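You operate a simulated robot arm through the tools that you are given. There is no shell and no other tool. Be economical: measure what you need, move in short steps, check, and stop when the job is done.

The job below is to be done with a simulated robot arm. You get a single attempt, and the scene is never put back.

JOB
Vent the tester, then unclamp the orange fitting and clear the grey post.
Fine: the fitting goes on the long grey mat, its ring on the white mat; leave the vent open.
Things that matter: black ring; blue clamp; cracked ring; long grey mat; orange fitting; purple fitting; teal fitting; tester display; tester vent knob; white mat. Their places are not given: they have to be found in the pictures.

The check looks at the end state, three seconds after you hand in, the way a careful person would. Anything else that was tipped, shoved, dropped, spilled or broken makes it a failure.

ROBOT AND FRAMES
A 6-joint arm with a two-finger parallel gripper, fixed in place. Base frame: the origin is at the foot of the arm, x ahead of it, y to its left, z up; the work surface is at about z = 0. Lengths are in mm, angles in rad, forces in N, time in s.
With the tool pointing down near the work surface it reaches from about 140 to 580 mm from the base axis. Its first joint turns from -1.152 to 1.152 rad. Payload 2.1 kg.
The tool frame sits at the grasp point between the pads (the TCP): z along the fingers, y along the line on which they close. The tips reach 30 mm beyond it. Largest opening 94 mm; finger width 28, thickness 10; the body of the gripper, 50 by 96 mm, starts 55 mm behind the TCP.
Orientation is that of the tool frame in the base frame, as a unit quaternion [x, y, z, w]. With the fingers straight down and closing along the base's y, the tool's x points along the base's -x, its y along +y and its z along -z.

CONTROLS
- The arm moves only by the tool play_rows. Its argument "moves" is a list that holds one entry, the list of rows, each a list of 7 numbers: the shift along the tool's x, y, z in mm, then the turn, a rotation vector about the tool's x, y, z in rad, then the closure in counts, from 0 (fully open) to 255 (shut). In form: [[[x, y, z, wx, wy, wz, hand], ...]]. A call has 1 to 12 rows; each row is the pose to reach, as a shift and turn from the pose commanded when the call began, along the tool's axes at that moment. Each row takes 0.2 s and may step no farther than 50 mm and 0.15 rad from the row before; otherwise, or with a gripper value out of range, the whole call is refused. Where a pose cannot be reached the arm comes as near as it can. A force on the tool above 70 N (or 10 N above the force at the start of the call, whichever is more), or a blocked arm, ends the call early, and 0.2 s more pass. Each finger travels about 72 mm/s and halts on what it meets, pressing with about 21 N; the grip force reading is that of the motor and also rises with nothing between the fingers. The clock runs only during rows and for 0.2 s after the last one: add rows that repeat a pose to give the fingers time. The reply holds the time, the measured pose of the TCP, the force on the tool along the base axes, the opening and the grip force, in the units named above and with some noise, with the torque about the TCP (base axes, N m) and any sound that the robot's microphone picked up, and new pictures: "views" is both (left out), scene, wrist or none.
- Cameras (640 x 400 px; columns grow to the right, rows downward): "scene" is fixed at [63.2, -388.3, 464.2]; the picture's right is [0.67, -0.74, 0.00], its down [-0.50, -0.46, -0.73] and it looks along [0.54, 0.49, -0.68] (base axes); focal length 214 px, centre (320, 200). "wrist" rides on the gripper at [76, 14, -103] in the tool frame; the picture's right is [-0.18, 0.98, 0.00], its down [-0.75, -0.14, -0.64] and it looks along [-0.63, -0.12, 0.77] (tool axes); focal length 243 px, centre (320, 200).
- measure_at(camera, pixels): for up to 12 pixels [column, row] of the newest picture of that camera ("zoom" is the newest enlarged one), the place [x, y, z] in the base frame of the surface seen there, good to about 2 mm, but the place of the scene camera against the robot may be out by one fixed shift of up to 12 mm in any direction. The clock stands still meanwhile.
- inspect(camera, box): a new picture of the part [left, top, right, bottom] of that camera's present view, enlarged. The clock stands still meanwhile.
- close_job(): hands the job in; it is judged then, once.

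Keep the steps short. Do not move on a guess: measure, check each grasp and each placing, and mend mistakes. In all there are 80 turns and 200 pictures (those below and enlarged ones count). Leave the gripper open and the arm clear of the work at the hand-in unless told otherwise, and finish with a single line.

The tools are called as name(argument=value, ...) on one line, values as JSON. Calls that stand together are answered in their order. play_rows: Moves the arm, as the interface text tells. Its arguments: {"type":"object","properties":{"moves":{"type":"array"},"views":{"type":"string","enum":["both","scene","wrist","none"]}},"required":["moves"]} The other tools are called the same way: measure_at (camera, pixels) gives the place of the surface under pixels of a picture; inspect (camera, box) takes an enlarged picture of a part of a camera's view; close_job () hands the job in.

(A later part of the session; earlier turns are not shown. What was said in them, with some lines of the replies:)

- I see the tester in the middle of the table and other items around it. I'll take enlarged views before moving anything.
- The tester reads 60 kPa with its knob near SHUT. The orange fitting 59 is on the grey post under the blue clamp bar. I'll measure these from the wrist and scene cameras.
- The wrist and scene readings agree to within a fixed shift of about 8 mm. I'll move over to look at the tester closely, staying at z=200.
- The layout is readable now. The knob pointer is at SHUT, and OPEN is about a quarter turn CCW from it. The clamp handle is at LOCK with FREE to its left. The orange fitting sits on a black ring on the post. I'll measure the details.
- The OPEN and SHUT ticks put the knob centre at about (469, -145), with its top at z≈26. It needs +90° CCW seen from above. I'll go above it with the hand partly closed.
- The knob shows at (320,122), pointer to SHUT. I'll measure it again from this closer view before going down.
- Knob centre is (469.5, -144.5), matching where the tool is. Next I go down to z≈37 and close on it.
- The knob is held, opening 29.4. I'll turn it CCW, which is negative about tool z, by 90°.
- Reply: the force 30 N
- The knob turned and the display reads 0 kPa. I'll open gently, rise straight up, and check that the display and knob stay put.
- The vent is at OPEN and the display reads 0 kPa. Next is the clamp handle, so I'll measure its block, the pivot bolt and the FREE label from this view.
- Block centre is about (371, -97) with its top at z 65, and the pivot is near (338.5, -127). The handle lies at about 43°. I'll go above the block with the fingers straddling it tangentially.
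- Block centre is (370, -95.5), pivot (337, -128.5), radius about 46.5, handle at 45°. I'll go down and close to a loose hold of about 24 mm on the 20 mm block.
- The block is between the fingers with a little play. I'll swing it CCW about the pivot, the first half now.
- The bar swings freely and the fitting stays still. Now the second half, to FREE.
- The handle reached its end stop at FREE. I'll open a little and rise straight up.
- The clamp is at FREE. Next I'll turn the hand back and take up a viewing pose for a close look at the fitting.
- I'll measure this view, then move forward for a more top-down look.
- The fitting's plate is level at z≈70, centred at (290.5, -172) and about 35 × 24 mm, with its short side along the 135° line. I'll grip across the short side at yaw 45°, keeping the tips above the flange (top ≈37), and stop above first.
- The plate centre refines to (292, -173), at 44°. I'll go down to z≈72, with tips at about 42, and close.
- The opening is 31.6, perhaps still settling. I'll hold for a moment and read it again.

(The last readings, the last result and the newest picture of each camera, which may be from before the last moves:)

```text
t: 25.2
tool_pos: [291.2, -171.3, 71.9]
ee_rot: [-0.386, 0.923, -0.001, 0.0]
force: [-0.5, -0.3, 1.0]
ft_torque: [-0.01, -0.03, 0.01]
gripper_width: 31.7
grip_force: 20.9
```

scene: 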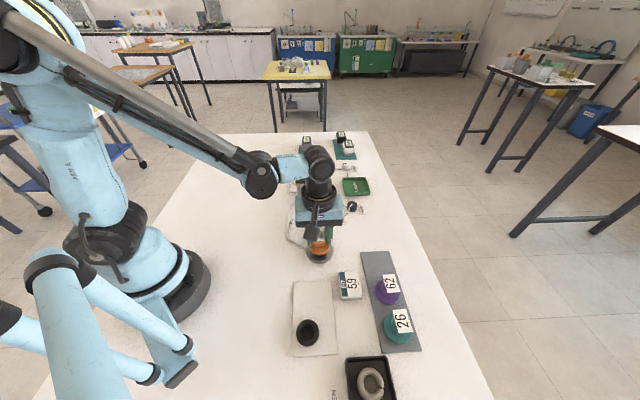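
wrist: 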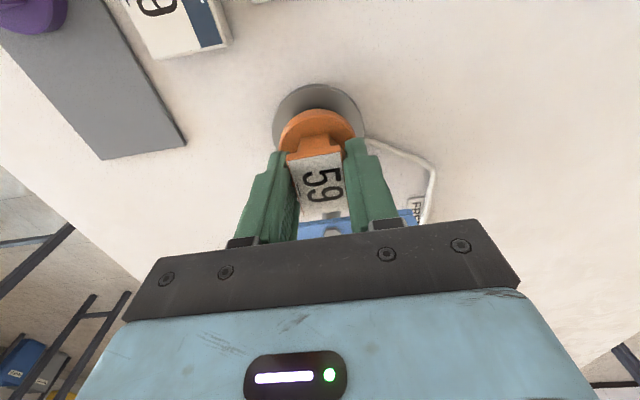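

Stable at 31.7 mm, so it's gripped. I'll lift straight up slowly and check whether the ring comes along or stays.

play_rows(moves=[[[0, 0, -4, 0, 0, 0, 255], [0, 0, -8, 0, 0, 0, 255], [0, 0, -15, 0, 0, 0, 255], [0, 0, -30, 0, 0, 0, 255], [0, 0, -50, 0, 0, 0, 255], [0, 0, -70, 0, 0, 0, 255], [0, 0, -70, 0, 0, 0, 255]]])

inspect(camera="scene", box=[270, 170, 370, 280])

inspect(camera="wrist", box=[200, 40, 440, 240])

```text
t: 26.8
tool_pos: [289.6, -171.3, 143.9]
ee_rot: [-0.386, 0.923, -0.001, -0.001]
force: [-0.3, -0.5, -0.9]
ft_torque: [-0.02, 0.0, 0.03]
gripper_width: 31.4
grip_force: 20.9
```

scene: 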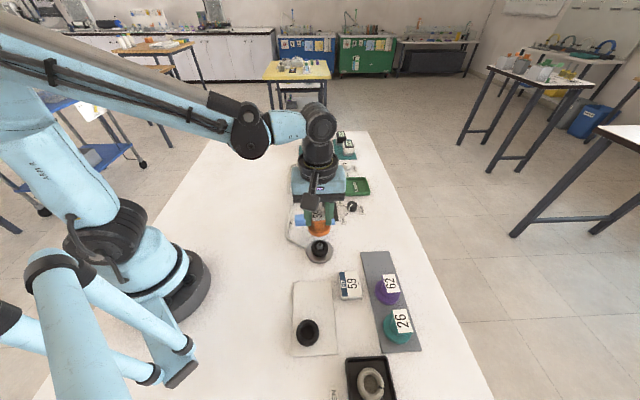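
wrist: 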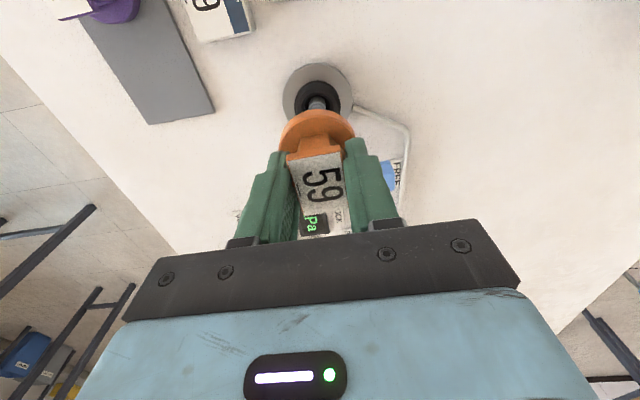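

```text
3.64 times, centred on (320, 225) of scene
```

zoom: 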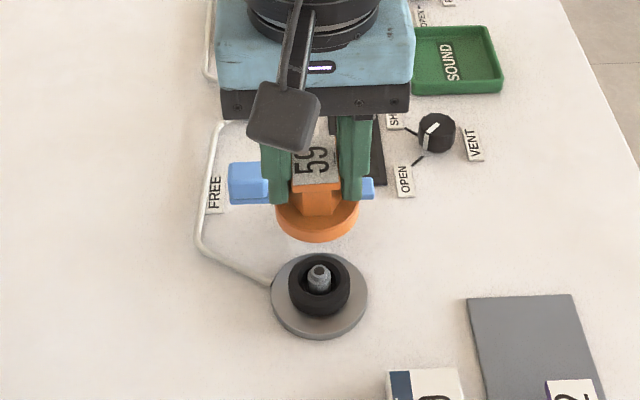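

```text
2.00 times, centred on (320, 140) of wrist
```

zoom: 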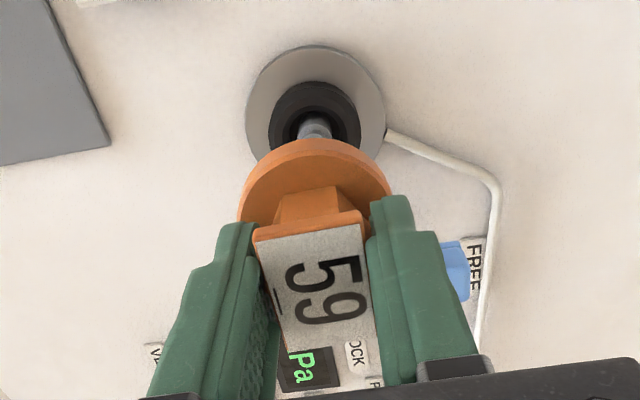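

The fitting is up in the grip, and its black ring stayed on the post, to be moved later. I'll carry the fitting over the free far end of the grey mat, target (357, -307).

play_rows(moves=[[[12, -35, 0, 0, 0, 0, 255], [25, -71, 0, 0, 0, 0, 255], [37, -107, 0, 0, 0, 0, 255], [49.4, -142, 0, 0, 0, 0, 255], [49.4, -142, 30, 0, 0, 0, 255], [49.4, -142, 50, 0, 0, 0, 255], [49.4, -142, 50, 0, 0, 0, 255]]])

inspect(camera="scene", box=[330, 200, 450, 360])

```text
t: 28.4
tool_pos: [357.6, -306.8, 93.6]
ee_rot: [-0.386, 0.923, -0.001, 0.0]
force: [-0.2, -0.1, -1.2]
ft_torque: [0.0, 0.02, -0.01]
gripper_width: 31.6
grip_force: 20.5
```

scene: 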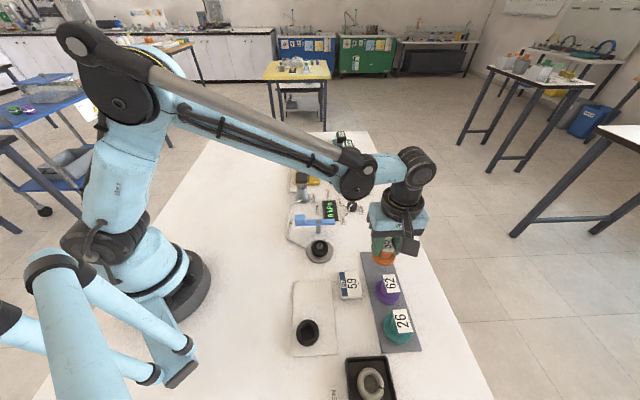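
wrist: 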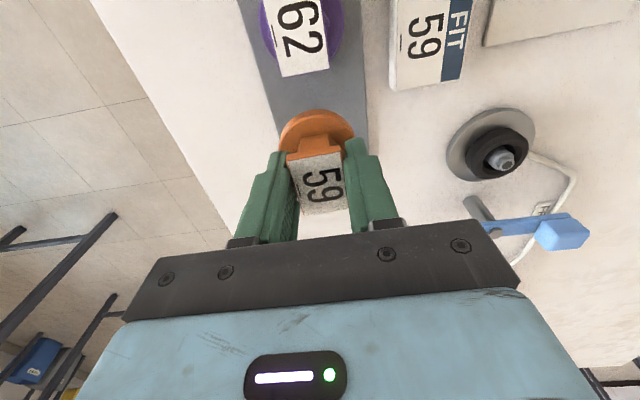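

```text
2.50 times, centred on (390, 280) of scene
```

zoom: 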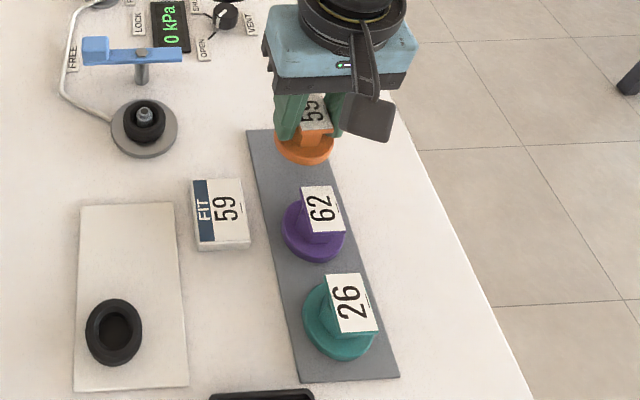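

measure_at(camera="wrist", pixels=[[280, 118], [366, 130], [285, 70], [325, 65], [305, 75], [340, 40], [367, 60], [255, 50], [390, 85], [330, 95], [300, 25]])

```text
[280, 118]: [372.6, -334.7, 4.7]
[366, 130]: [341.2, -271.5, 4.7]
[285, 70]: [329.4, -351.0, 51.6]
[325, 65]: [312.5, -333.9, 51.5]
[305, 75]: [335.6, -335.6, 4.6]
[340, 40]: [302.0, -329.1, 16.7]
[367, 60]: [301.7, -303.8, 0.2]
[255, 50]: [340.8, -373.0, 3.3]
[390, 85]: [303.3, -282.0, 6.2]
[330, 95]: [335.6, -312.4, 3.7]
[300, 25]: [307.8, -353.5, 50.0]
```

The clearances are fine: purple's plate top is at z 51 and the mat at 4.6. I expect touchdown with the tool at z≈53.5. I'll lower to just above that, then go in 1 mm rows.

play_rows(moves=[[[0, 0, 20, 0, 0, 0, 255], [0, 0, 34, 0, 0, 0, 255], [0, 0, 37, 0, 0, 0, 255], [0, 0, 38, 0, 0, 0, 255], [0, 0, 39, 0, 0, 0, 255], [0, 0, 39.5, 0, 0, 0, 255]]])

inspect(camera="scene", box=[340, 210, 440, 310])

```text
t: 29.8
tool_pos: [358.1, -306.7, 53.8]
ee_rot: [-0.387, 0.922, 0.0, 0.0]
force: [-0.1, 0.2, -0.4]
ft_torque: [0.0, 0.03, 0.01]
gripper_width: 31.4
grip_force: 20.6
```

scene: 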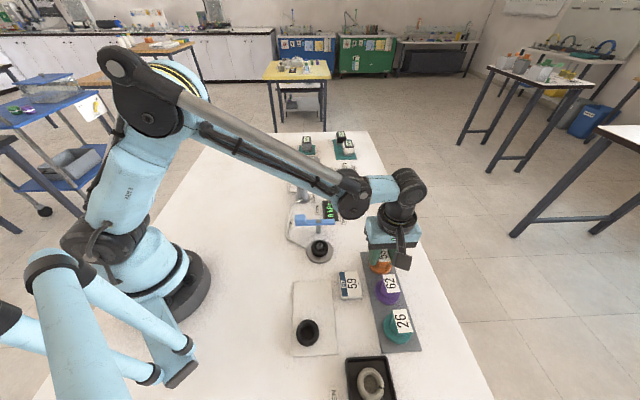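
wrist: 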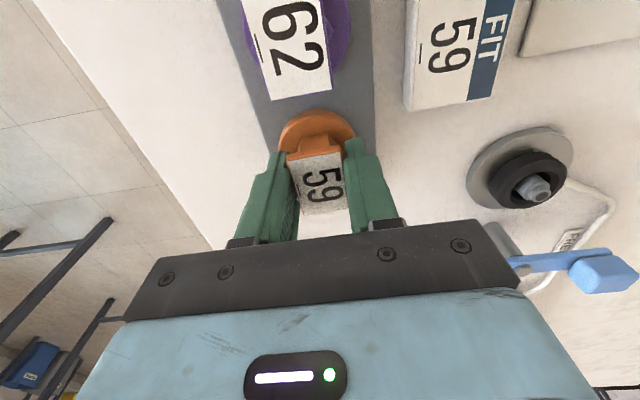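

```text
4.00 times, centred on (390, 260) of scene
```

zoom: 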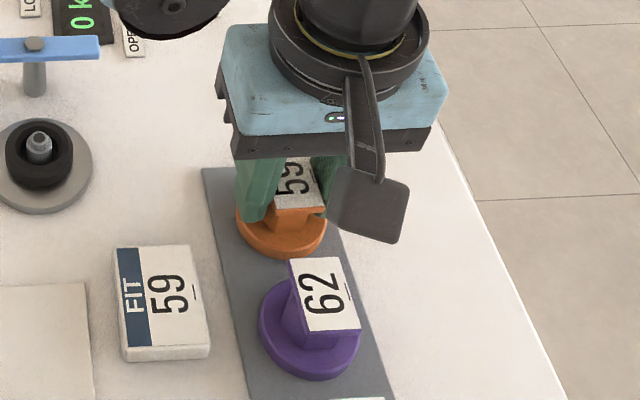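

No contact force yet, so I'll keep lowering in small steps.

play_rows(moves=[[[0, 0, 0.7, 0, 0, 0, 255], [0, 0, 1.4, 0, 0, 0, 255], [0, 0, 2, 0, 0, 0, 255]]], views="none")

```text
t: 30.6
tool_pos: [357.6, -306.2, 51.7]
ee_rot: [-0.386, 0.923, -0.001, 0.001]
force: [2.0, -2.4, 9.0]
ft_torque: [0.09, 0.03, 0.01]
gripper_width: 31.7
grip_force: 21.3
```

There's contact, 9 N upward. I'll release and rise straight up.

play_rows(moves=[[[0, 0, -0.5, 0, 0, 0, 235], [0, 0, -0.5, 0, 0, 0, 130], [0, 0, -0.5, 0, 0, 0, 105], [0, 0, -0.5, 0, 0, 0, 105], [0, 0, -30, 0, 0, 0, 105], [0, 0, -70, 0, 0, 0, 105], [0, 0, -100, 0, 0, 0, 105], [0, 0, -100, 0, 0, 0, 105]]])

inspect(camera="scene", box=[280, 210, 440, 400])

```text
t: 32.4
tool_pos: [358.3, -306.6, 153.4]
ee_rot: [-0.385, 0.923, -0.001, 0.002]
force: [0.6, -0.3, -0.4]
ft_torque: [0.01, 0.01, -0.02]
gripper_width: 55.2
grip_force: 0.1
```

scene: 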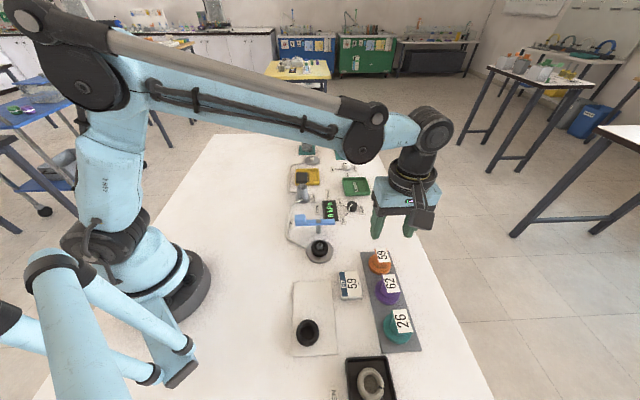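
wrist: 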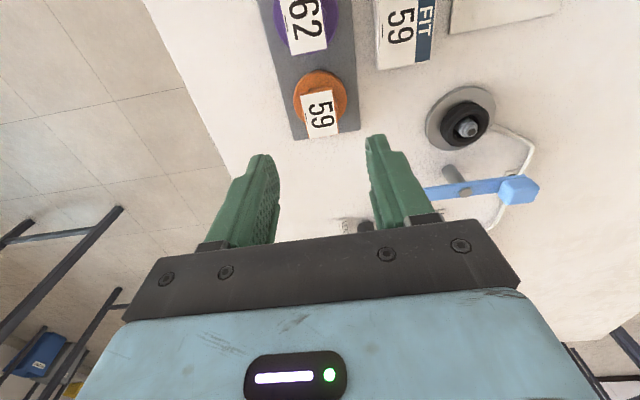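

```text
2.11 times, centred on (360, 305) of scene
```

zoom: 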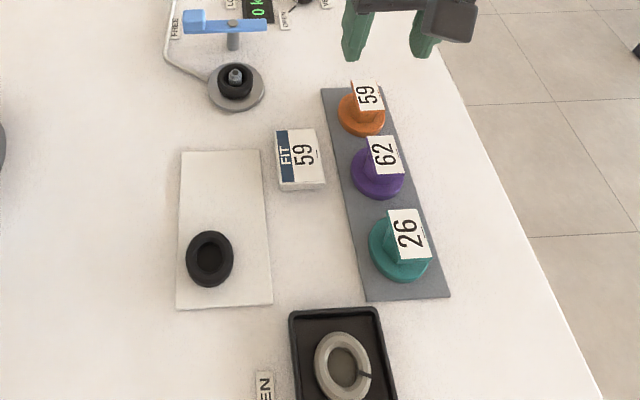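

The fitting stands upright on the grey mat. Next is the black ring on the post: I'll move above it and measure.

play_rows(moves=[[[-12, 35, 0, 0, 0, 0, 60], [-25, 70, 0, 0, 0, 0, 60], [-37, 106, 0, 0, 0, 0, 60], [-49.1, 141, 0, 0, 0, 0, 60], [-49.1, 141, 33, 0, 0, 0, 60], [-49.1, 141, 33, 0, 0, 0, 60]]])

inspect(camera="wrist", box=[240, 40, 400, 160])

```text
t: 33.8
tool_pos: [292.4, -172.2, 119.9]
ee_rot: [-0.387, 0.922, -0.001, 0.0]
force: [0.1, -1.1, 1.1]
ft_torque: [0.0, 0.0, -0.01]
gripper_width: 71.6
grip_force: 0.0
```

scene: 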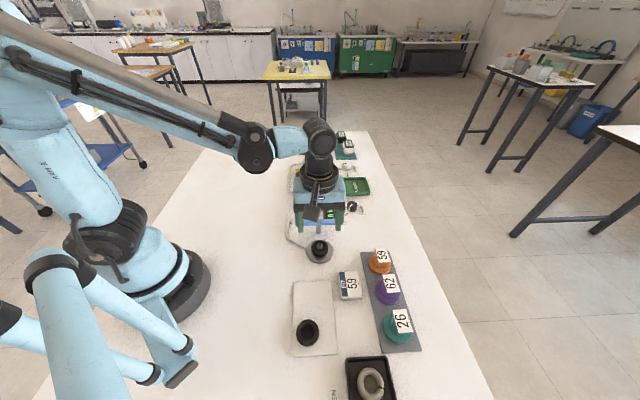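
wrist: 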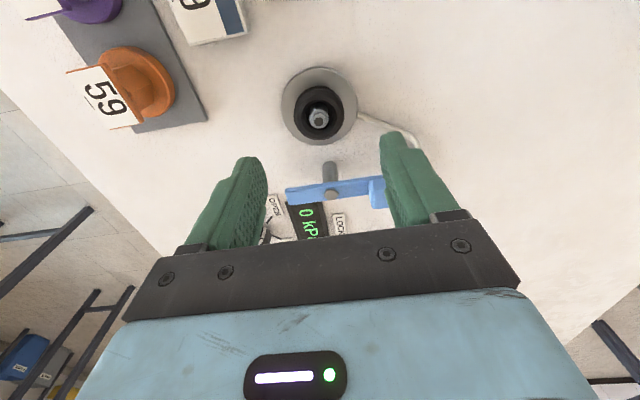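

```text
3.33 times, centred on (320, 100) of wrist
```

zoom: 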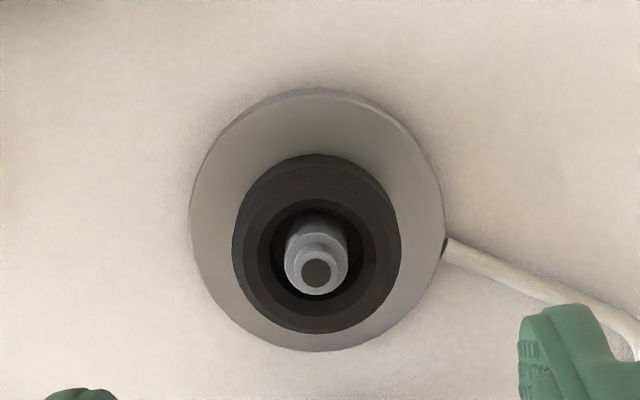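

measure_at(camera="zoom", pixels=[[317, 272], [310, 222], [250, 250], [380, 250], [315, 175], [315, 318], [240, 250], [395, 250], [316, 160], [316, 330], [195, 220], [440, 220]])

measure_at(camera="scene", pixels=[[297, 283], [334, 281], [292, 354], [339, 354], [307, 332], [319, 243], [315, 310], [298, 325], [318, 325], [316, 335]])

```text
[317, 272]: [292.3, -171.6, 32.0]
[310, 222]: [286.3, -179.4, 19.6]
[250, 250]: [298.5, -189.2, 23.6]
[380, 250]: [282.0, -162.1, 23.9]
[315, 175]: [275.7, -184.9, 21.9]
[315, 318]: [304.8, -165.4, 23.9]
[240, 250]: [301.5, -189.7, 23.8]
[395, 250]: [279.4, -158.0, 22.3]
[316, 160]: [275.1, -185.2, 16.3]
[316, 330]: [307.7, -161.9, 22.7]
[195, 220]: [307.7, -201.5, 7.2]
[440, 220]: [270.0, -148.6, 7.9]
```

```text
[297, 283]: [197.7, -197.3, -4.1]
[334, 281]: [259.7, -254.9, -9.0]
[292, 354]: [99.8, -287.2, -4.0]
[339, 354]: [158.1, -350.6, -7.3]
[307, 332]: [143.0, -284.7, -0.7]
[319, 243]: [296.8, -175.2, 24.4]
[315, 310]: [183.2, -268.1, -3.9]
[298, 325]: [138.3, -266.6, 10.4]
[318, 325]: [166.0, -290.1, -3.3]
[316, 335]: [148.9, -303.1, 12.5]
```

The ring's centre is (291.5, -173), OD about 40, z 8 to 24, with the spigot top at 32. The tube beside the base is about 9 mm high, so I'll keep the tips at z≥13. Going down and closing.

play_rows(moves=[[[0, -0.5, 30, 0, 0, 0, 95], [0, -0.5, 60, 0, 0, 0, 95], [0, -0.5, 76.5, 0, 0, 0, 95], [0, -0.5, 76.5, 0, 0, 0, 95], [0, -0.5, 76.5, 0, 0, 0, 255], [0, -0.5, 76.5, 0, 0, 0, 255], [0, -0.5, 76.5, 0, 0, 0, 255]]])

```text
t: 35.4
tool_pos: [292.4, -172.6, 43.3]
ee_rot: [-0.386, 0.922, -0.001, 0.0]
force: [0.8, -0.2, 0.4]
ft_torque: [-0.02, 0.02, -0.01]
gripper_width: 45.2
grip_force: 21.1
```

scene: 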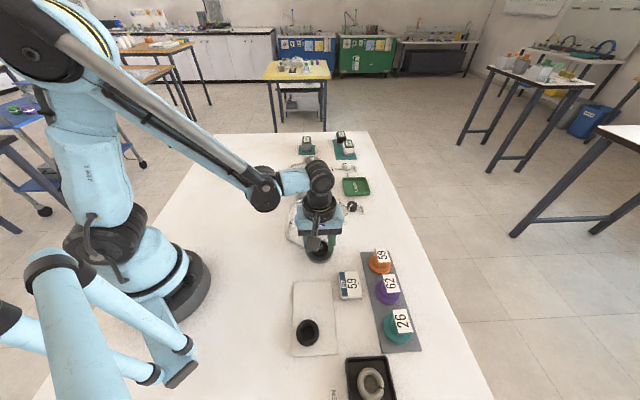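
wrist: 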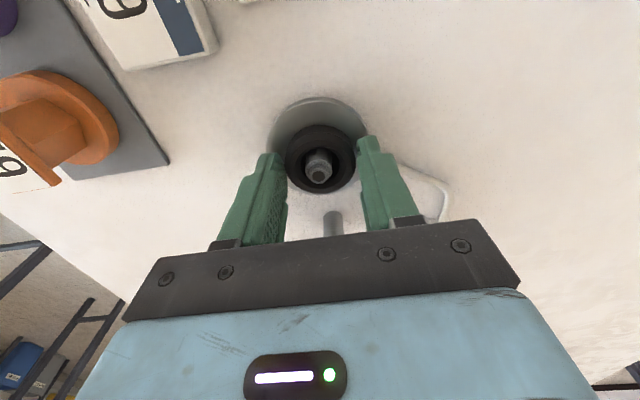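

The ring is gripped, opening 45. I'll lift it straight off the spigot.

play_rows(moves=[[[0, 0, -4, 0, 0, 0, 255], [0, 0, -8, 0, 0, 0, 255], [0, 0, -15, 0, 0, 0, 255], [0, 0, -30, 0, 0, 0, 255], [0, 0, -60, 0, 0, 0, 255], [0, 0, -85, 0, 0, 0, 255], [0, 0, -85, 0, 0, 0, 255]]])

inspect(camera="scene", box=[270, 170, 370, 280])

```text
t: 37.0
tool_pos: [291.8, -173.3, 127.3]
ee_rot: [-0.386, 0.922, -0.001, 0.0]
force: [-0.6, 0.2, -0.8]
ft_torque: [0.02, 0.02, 0.02]
gripper_width: 45.2
grip_force: 21.4
```

scene: 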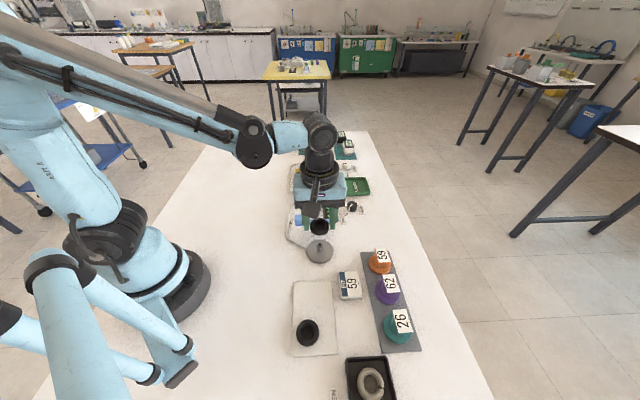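
wrist: 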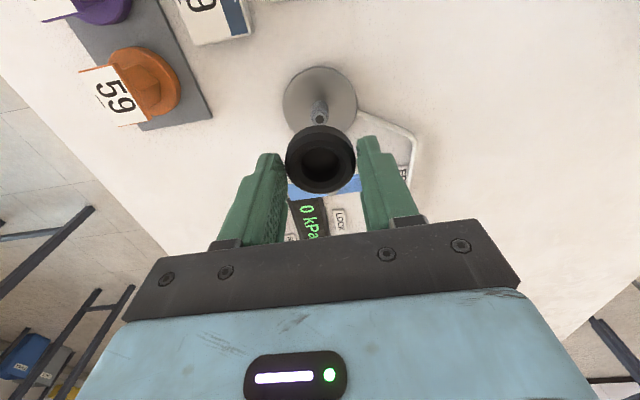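

```text
3.64 times, centred on (320, 225) of scene
```

zoom: 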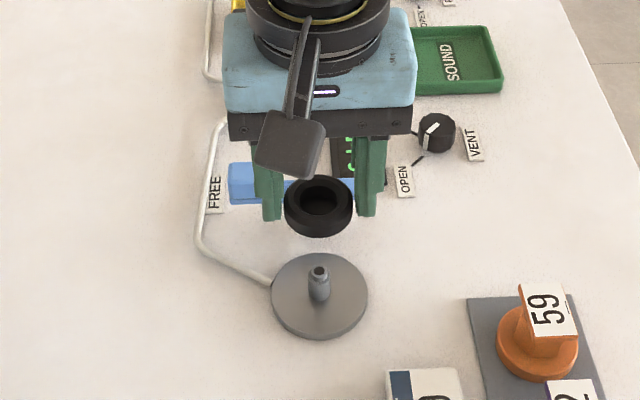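

The ring is held and the post is bare. I'll carry the ring over the free far half of the white mat, about (203, -242), and measure there.

play_rows(moves=[[[37, 5, 0, 0, 0, 0, 255], [74, 10, 0, 0, 0, 0, 255], [111.6, 15, 0, 0, 0, 0, 255], [111.6, 15, 0, 0, 0, 0, 255]]])

inspect(camera="scene", box=[260, 230, 380, 370])

```text
t: 38.0
tool_pos: [202.7, -243.6, 127.3]
ee_rot: [-0.386, 0.922, -0.001, 0.0]
force: [-0.7, -0.1, 0.4]
ft_torque: [0.0, 0.02, -0.03]
gripper_width: 45.1
grip_force: 20.8
```

scene: 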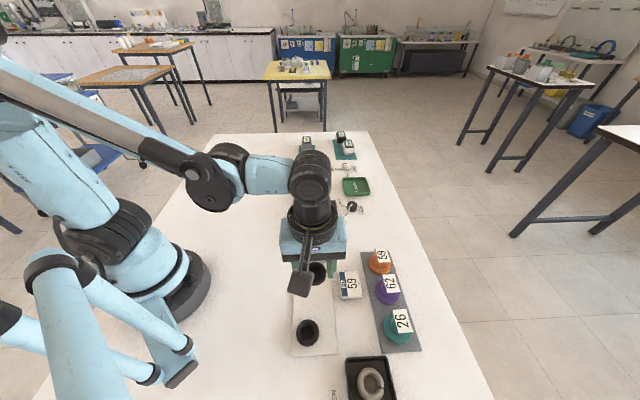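
wrist: 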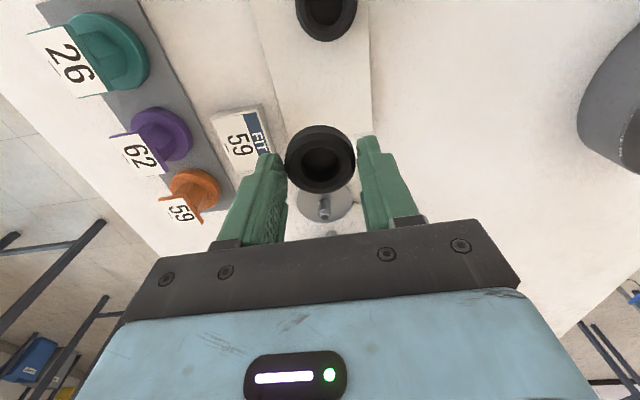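

```text
2.86 times, centred on (320, 300) of scene
```

zoom: 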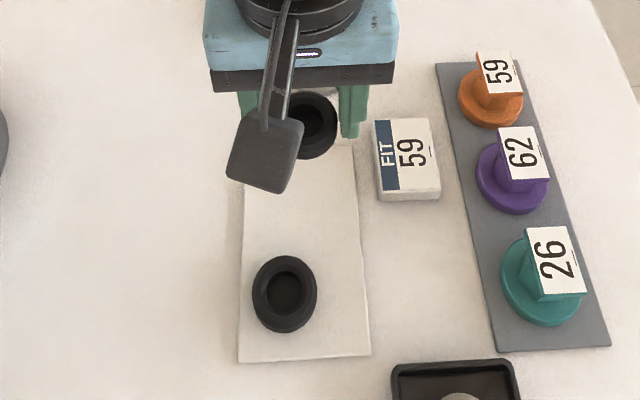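

measure_at(camera="wrist", pixels=[[285, 110], [372, 110], [278, 60], [372, 60], [325, 38], [305, 20], [355, 20], [326, 85], [270, 125], [265, 107], [322, 110], [277, 150]])

measure_at(camera="zoom", pixels=[[377, 130], [380, 195], [350, 140], [245, 220], [365, 280], [240, 358], [370, 355], [284, 258], [335, 90]])

```text
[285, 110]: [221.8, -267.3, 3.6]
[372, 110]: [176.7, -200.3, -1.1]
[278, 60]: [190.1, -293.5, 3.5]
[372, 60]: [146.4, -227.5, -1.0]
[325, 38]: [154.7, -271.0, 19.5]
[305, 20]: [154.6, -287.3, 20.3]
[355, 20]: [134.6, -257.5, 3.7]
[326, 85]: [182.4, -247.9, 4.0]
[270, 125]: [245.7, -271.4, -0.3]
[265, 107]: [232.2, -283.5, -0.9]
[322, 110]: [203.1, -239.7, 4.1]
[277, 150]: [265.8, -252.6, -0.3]
```

```text
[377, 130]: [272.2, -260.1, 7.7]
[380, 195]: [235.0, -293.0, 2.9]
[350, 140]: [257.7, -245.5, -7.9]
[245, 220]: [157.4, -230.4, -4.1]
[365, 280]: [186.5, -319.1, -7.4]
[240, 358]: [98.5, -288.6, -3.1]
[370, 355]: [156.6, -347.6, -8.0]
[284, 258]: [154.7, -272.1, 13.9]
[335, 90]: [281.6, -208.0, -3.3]
```

The mat surface is at z≈4. It runs about ±42 mm either side of a line close to the tool, with its far end about 30 mm away. The FIT card lies beyond the right finger, so I'll shift 3 mm left and 4 mm inward, lower to just above contact, then step.

play_rows(moves=[[[4, 3, 30, 0, 0, 0, 255], [4, 3, 60, 0, 0, 0, 255], [4, 3, 80, 0, 0, 0, 255], [4, 3, 85.5, 0, 0, 0, 255], [4, 3, 86.5, 0, 0, 0, 255], [4, 3, 87, 0, 0, 0, 255]]])

inspect(camera="scene", box=[270, 240, 370, 340])

```text
t: 39.4
tool_pos: [198.0, -243.2, 41.3]
ee_rot: [-0.386, 0.923, -0.002, 0.0]
force: [-0.5, -0.8, -0.2]
ft_torque: [-0.01, -0.01, 0.01]
gripper_width: 45.5
grip_force: 21.4
```

scene: 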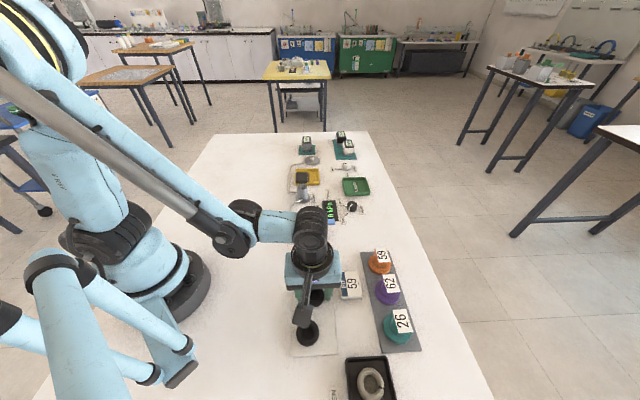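
wrist: 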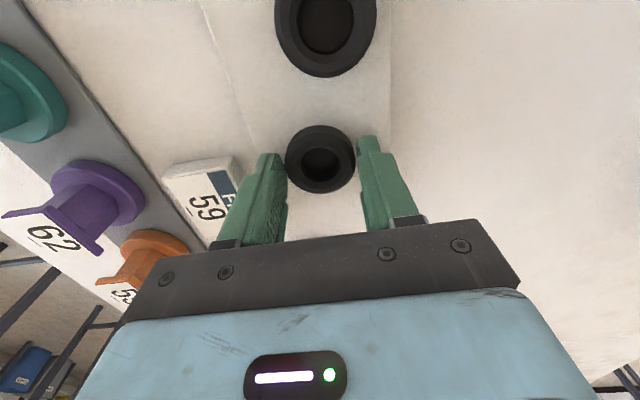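

```text
4.00 times, centred on (320, 290) of scene
```

zoom: 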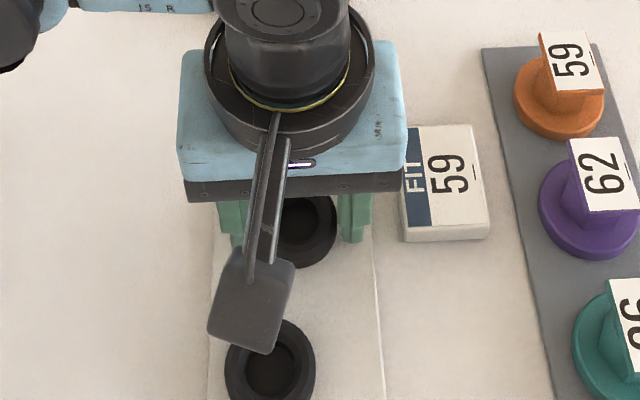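

No contact yet. I'll keep lowering in small steps.

play_rows(moves=[[[0, 0, 0.8, 0, 0, 0, 255], [0, 0, 1.5, 0, 0, 0, 255], [0, 0, 2, 0, 0, 0, 255]]], views="none")

```text
t: 40.2
tool_pos: [198.8, -243.5, 39.7]
ee_rot: [-0.386, 0.923, -0.001, -0.001]
force: [-0.8, -0.3, 24.4]
ft_torque: [0.09, 0.06, 0.03]
gripper_width: 45.0
grip_force: 20.5
```

Contact, 24 N upward. I'll back off 1 mm, release gently to about 57 mm, and rise.

play_rows(moves=[[[0, 0, -1, 0, 0, 0, 255], [0, 0, -1, 0, 0, 0, 150], [0, 0, -1, 0, 0, 0, 105], [0, 0, -1, 0, 0, 0, 105], [0, 0, -1, 0, 0, 0, 105], [0, 0, -30, 0, 0, 0, 105], [0, 0, -70, 0, 0, 0, 105], [0, 0, -110, 0, 0, 0, 105], [0, 0, -110, 0, 0, 0, 105]]])

inspect(camera="scene", box=[260, 230, 420, 370])

```text
t: 42.2
tool_pos: [199.2, -244.2, 147.9]
ee_rot: [-0.385, 0.923, -0.001, 0.001]
force: [-0.2, -0.2, 0.8]
ft_torque: [0.01, 0.02, -0.02]
gripper_width: 55.4
grip_force: 0.1
```

scene: 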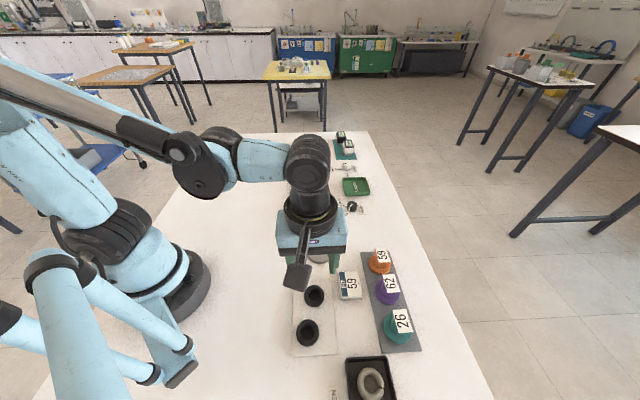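
wrist: 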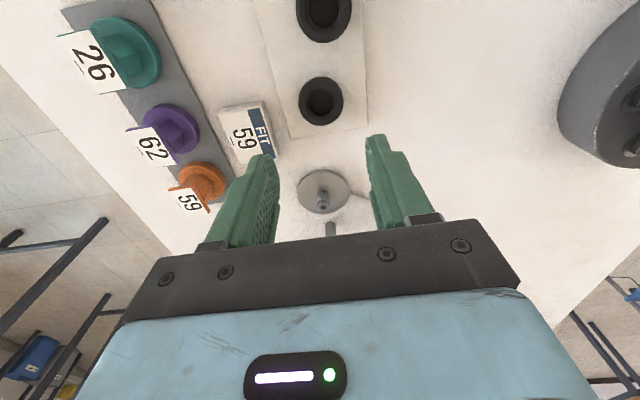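

```text
2.86 times, centred on (340, 300) of scene
```

zoom: 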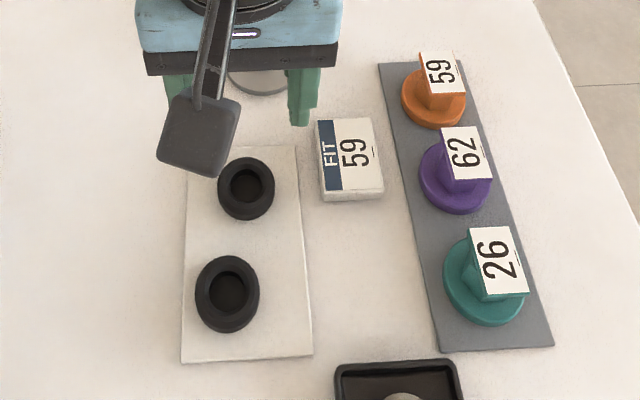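

Both rings lie flat on the white mat, well apart, and the fitting is on the grey mat. I'll raise the arm clear, open fully, and check the tester once more.

play_rows(moves=[[[0, 0, -40, 0, 0, 0, 0], [0, 20, -80, 0, 0, 0, 0], [0, 60, -100, 0, 0, 0, 0], [0, 90, -120, 0, 0, 0, 0], [0, 90, -120, 0, 0, 0, 0]]])

inspect(camera="scene", box=[270, 130, 420, 270])

```text
t: 43.4
tool_pos: [132.8, -179.2, 268.9]
ee_rot: [-0.387, 0.922, -0.001, 0.0]
force: [0.2, 0.5, -1.0]
ft_torque: [-0.06, 0.0, -0.01]
gripper_width: 94.2
grip_force: 0.0
```

scene: 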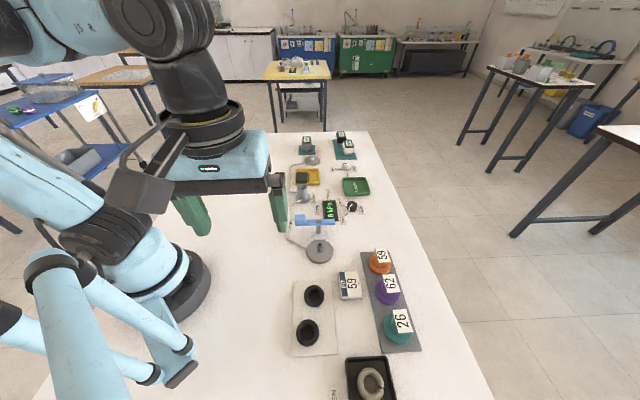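
wrist: 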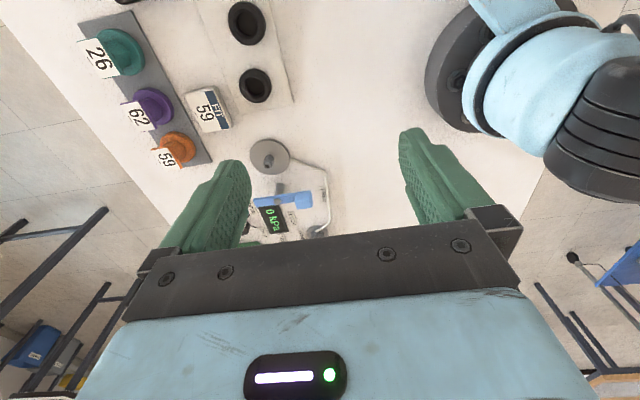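

```text
2.86 times, centred on (345, 200) of scene
```

zoom: 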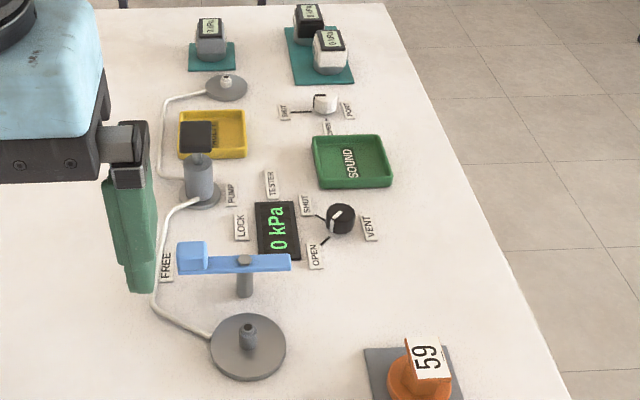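

The display reads 0 kPa, the vent points to OPEN, the clamp is at FREE and the post is bare. The hand is open and clear of the work, so I'm handing in.

close_job()

```text
The job is handed in.
```

The tester is vented to 0 kPa with the vent left open, the blue clamp is at FREE, the grey post is bare, the orange fitting is on the long grey mat, its ring is on the white mat, and the job is handed in.
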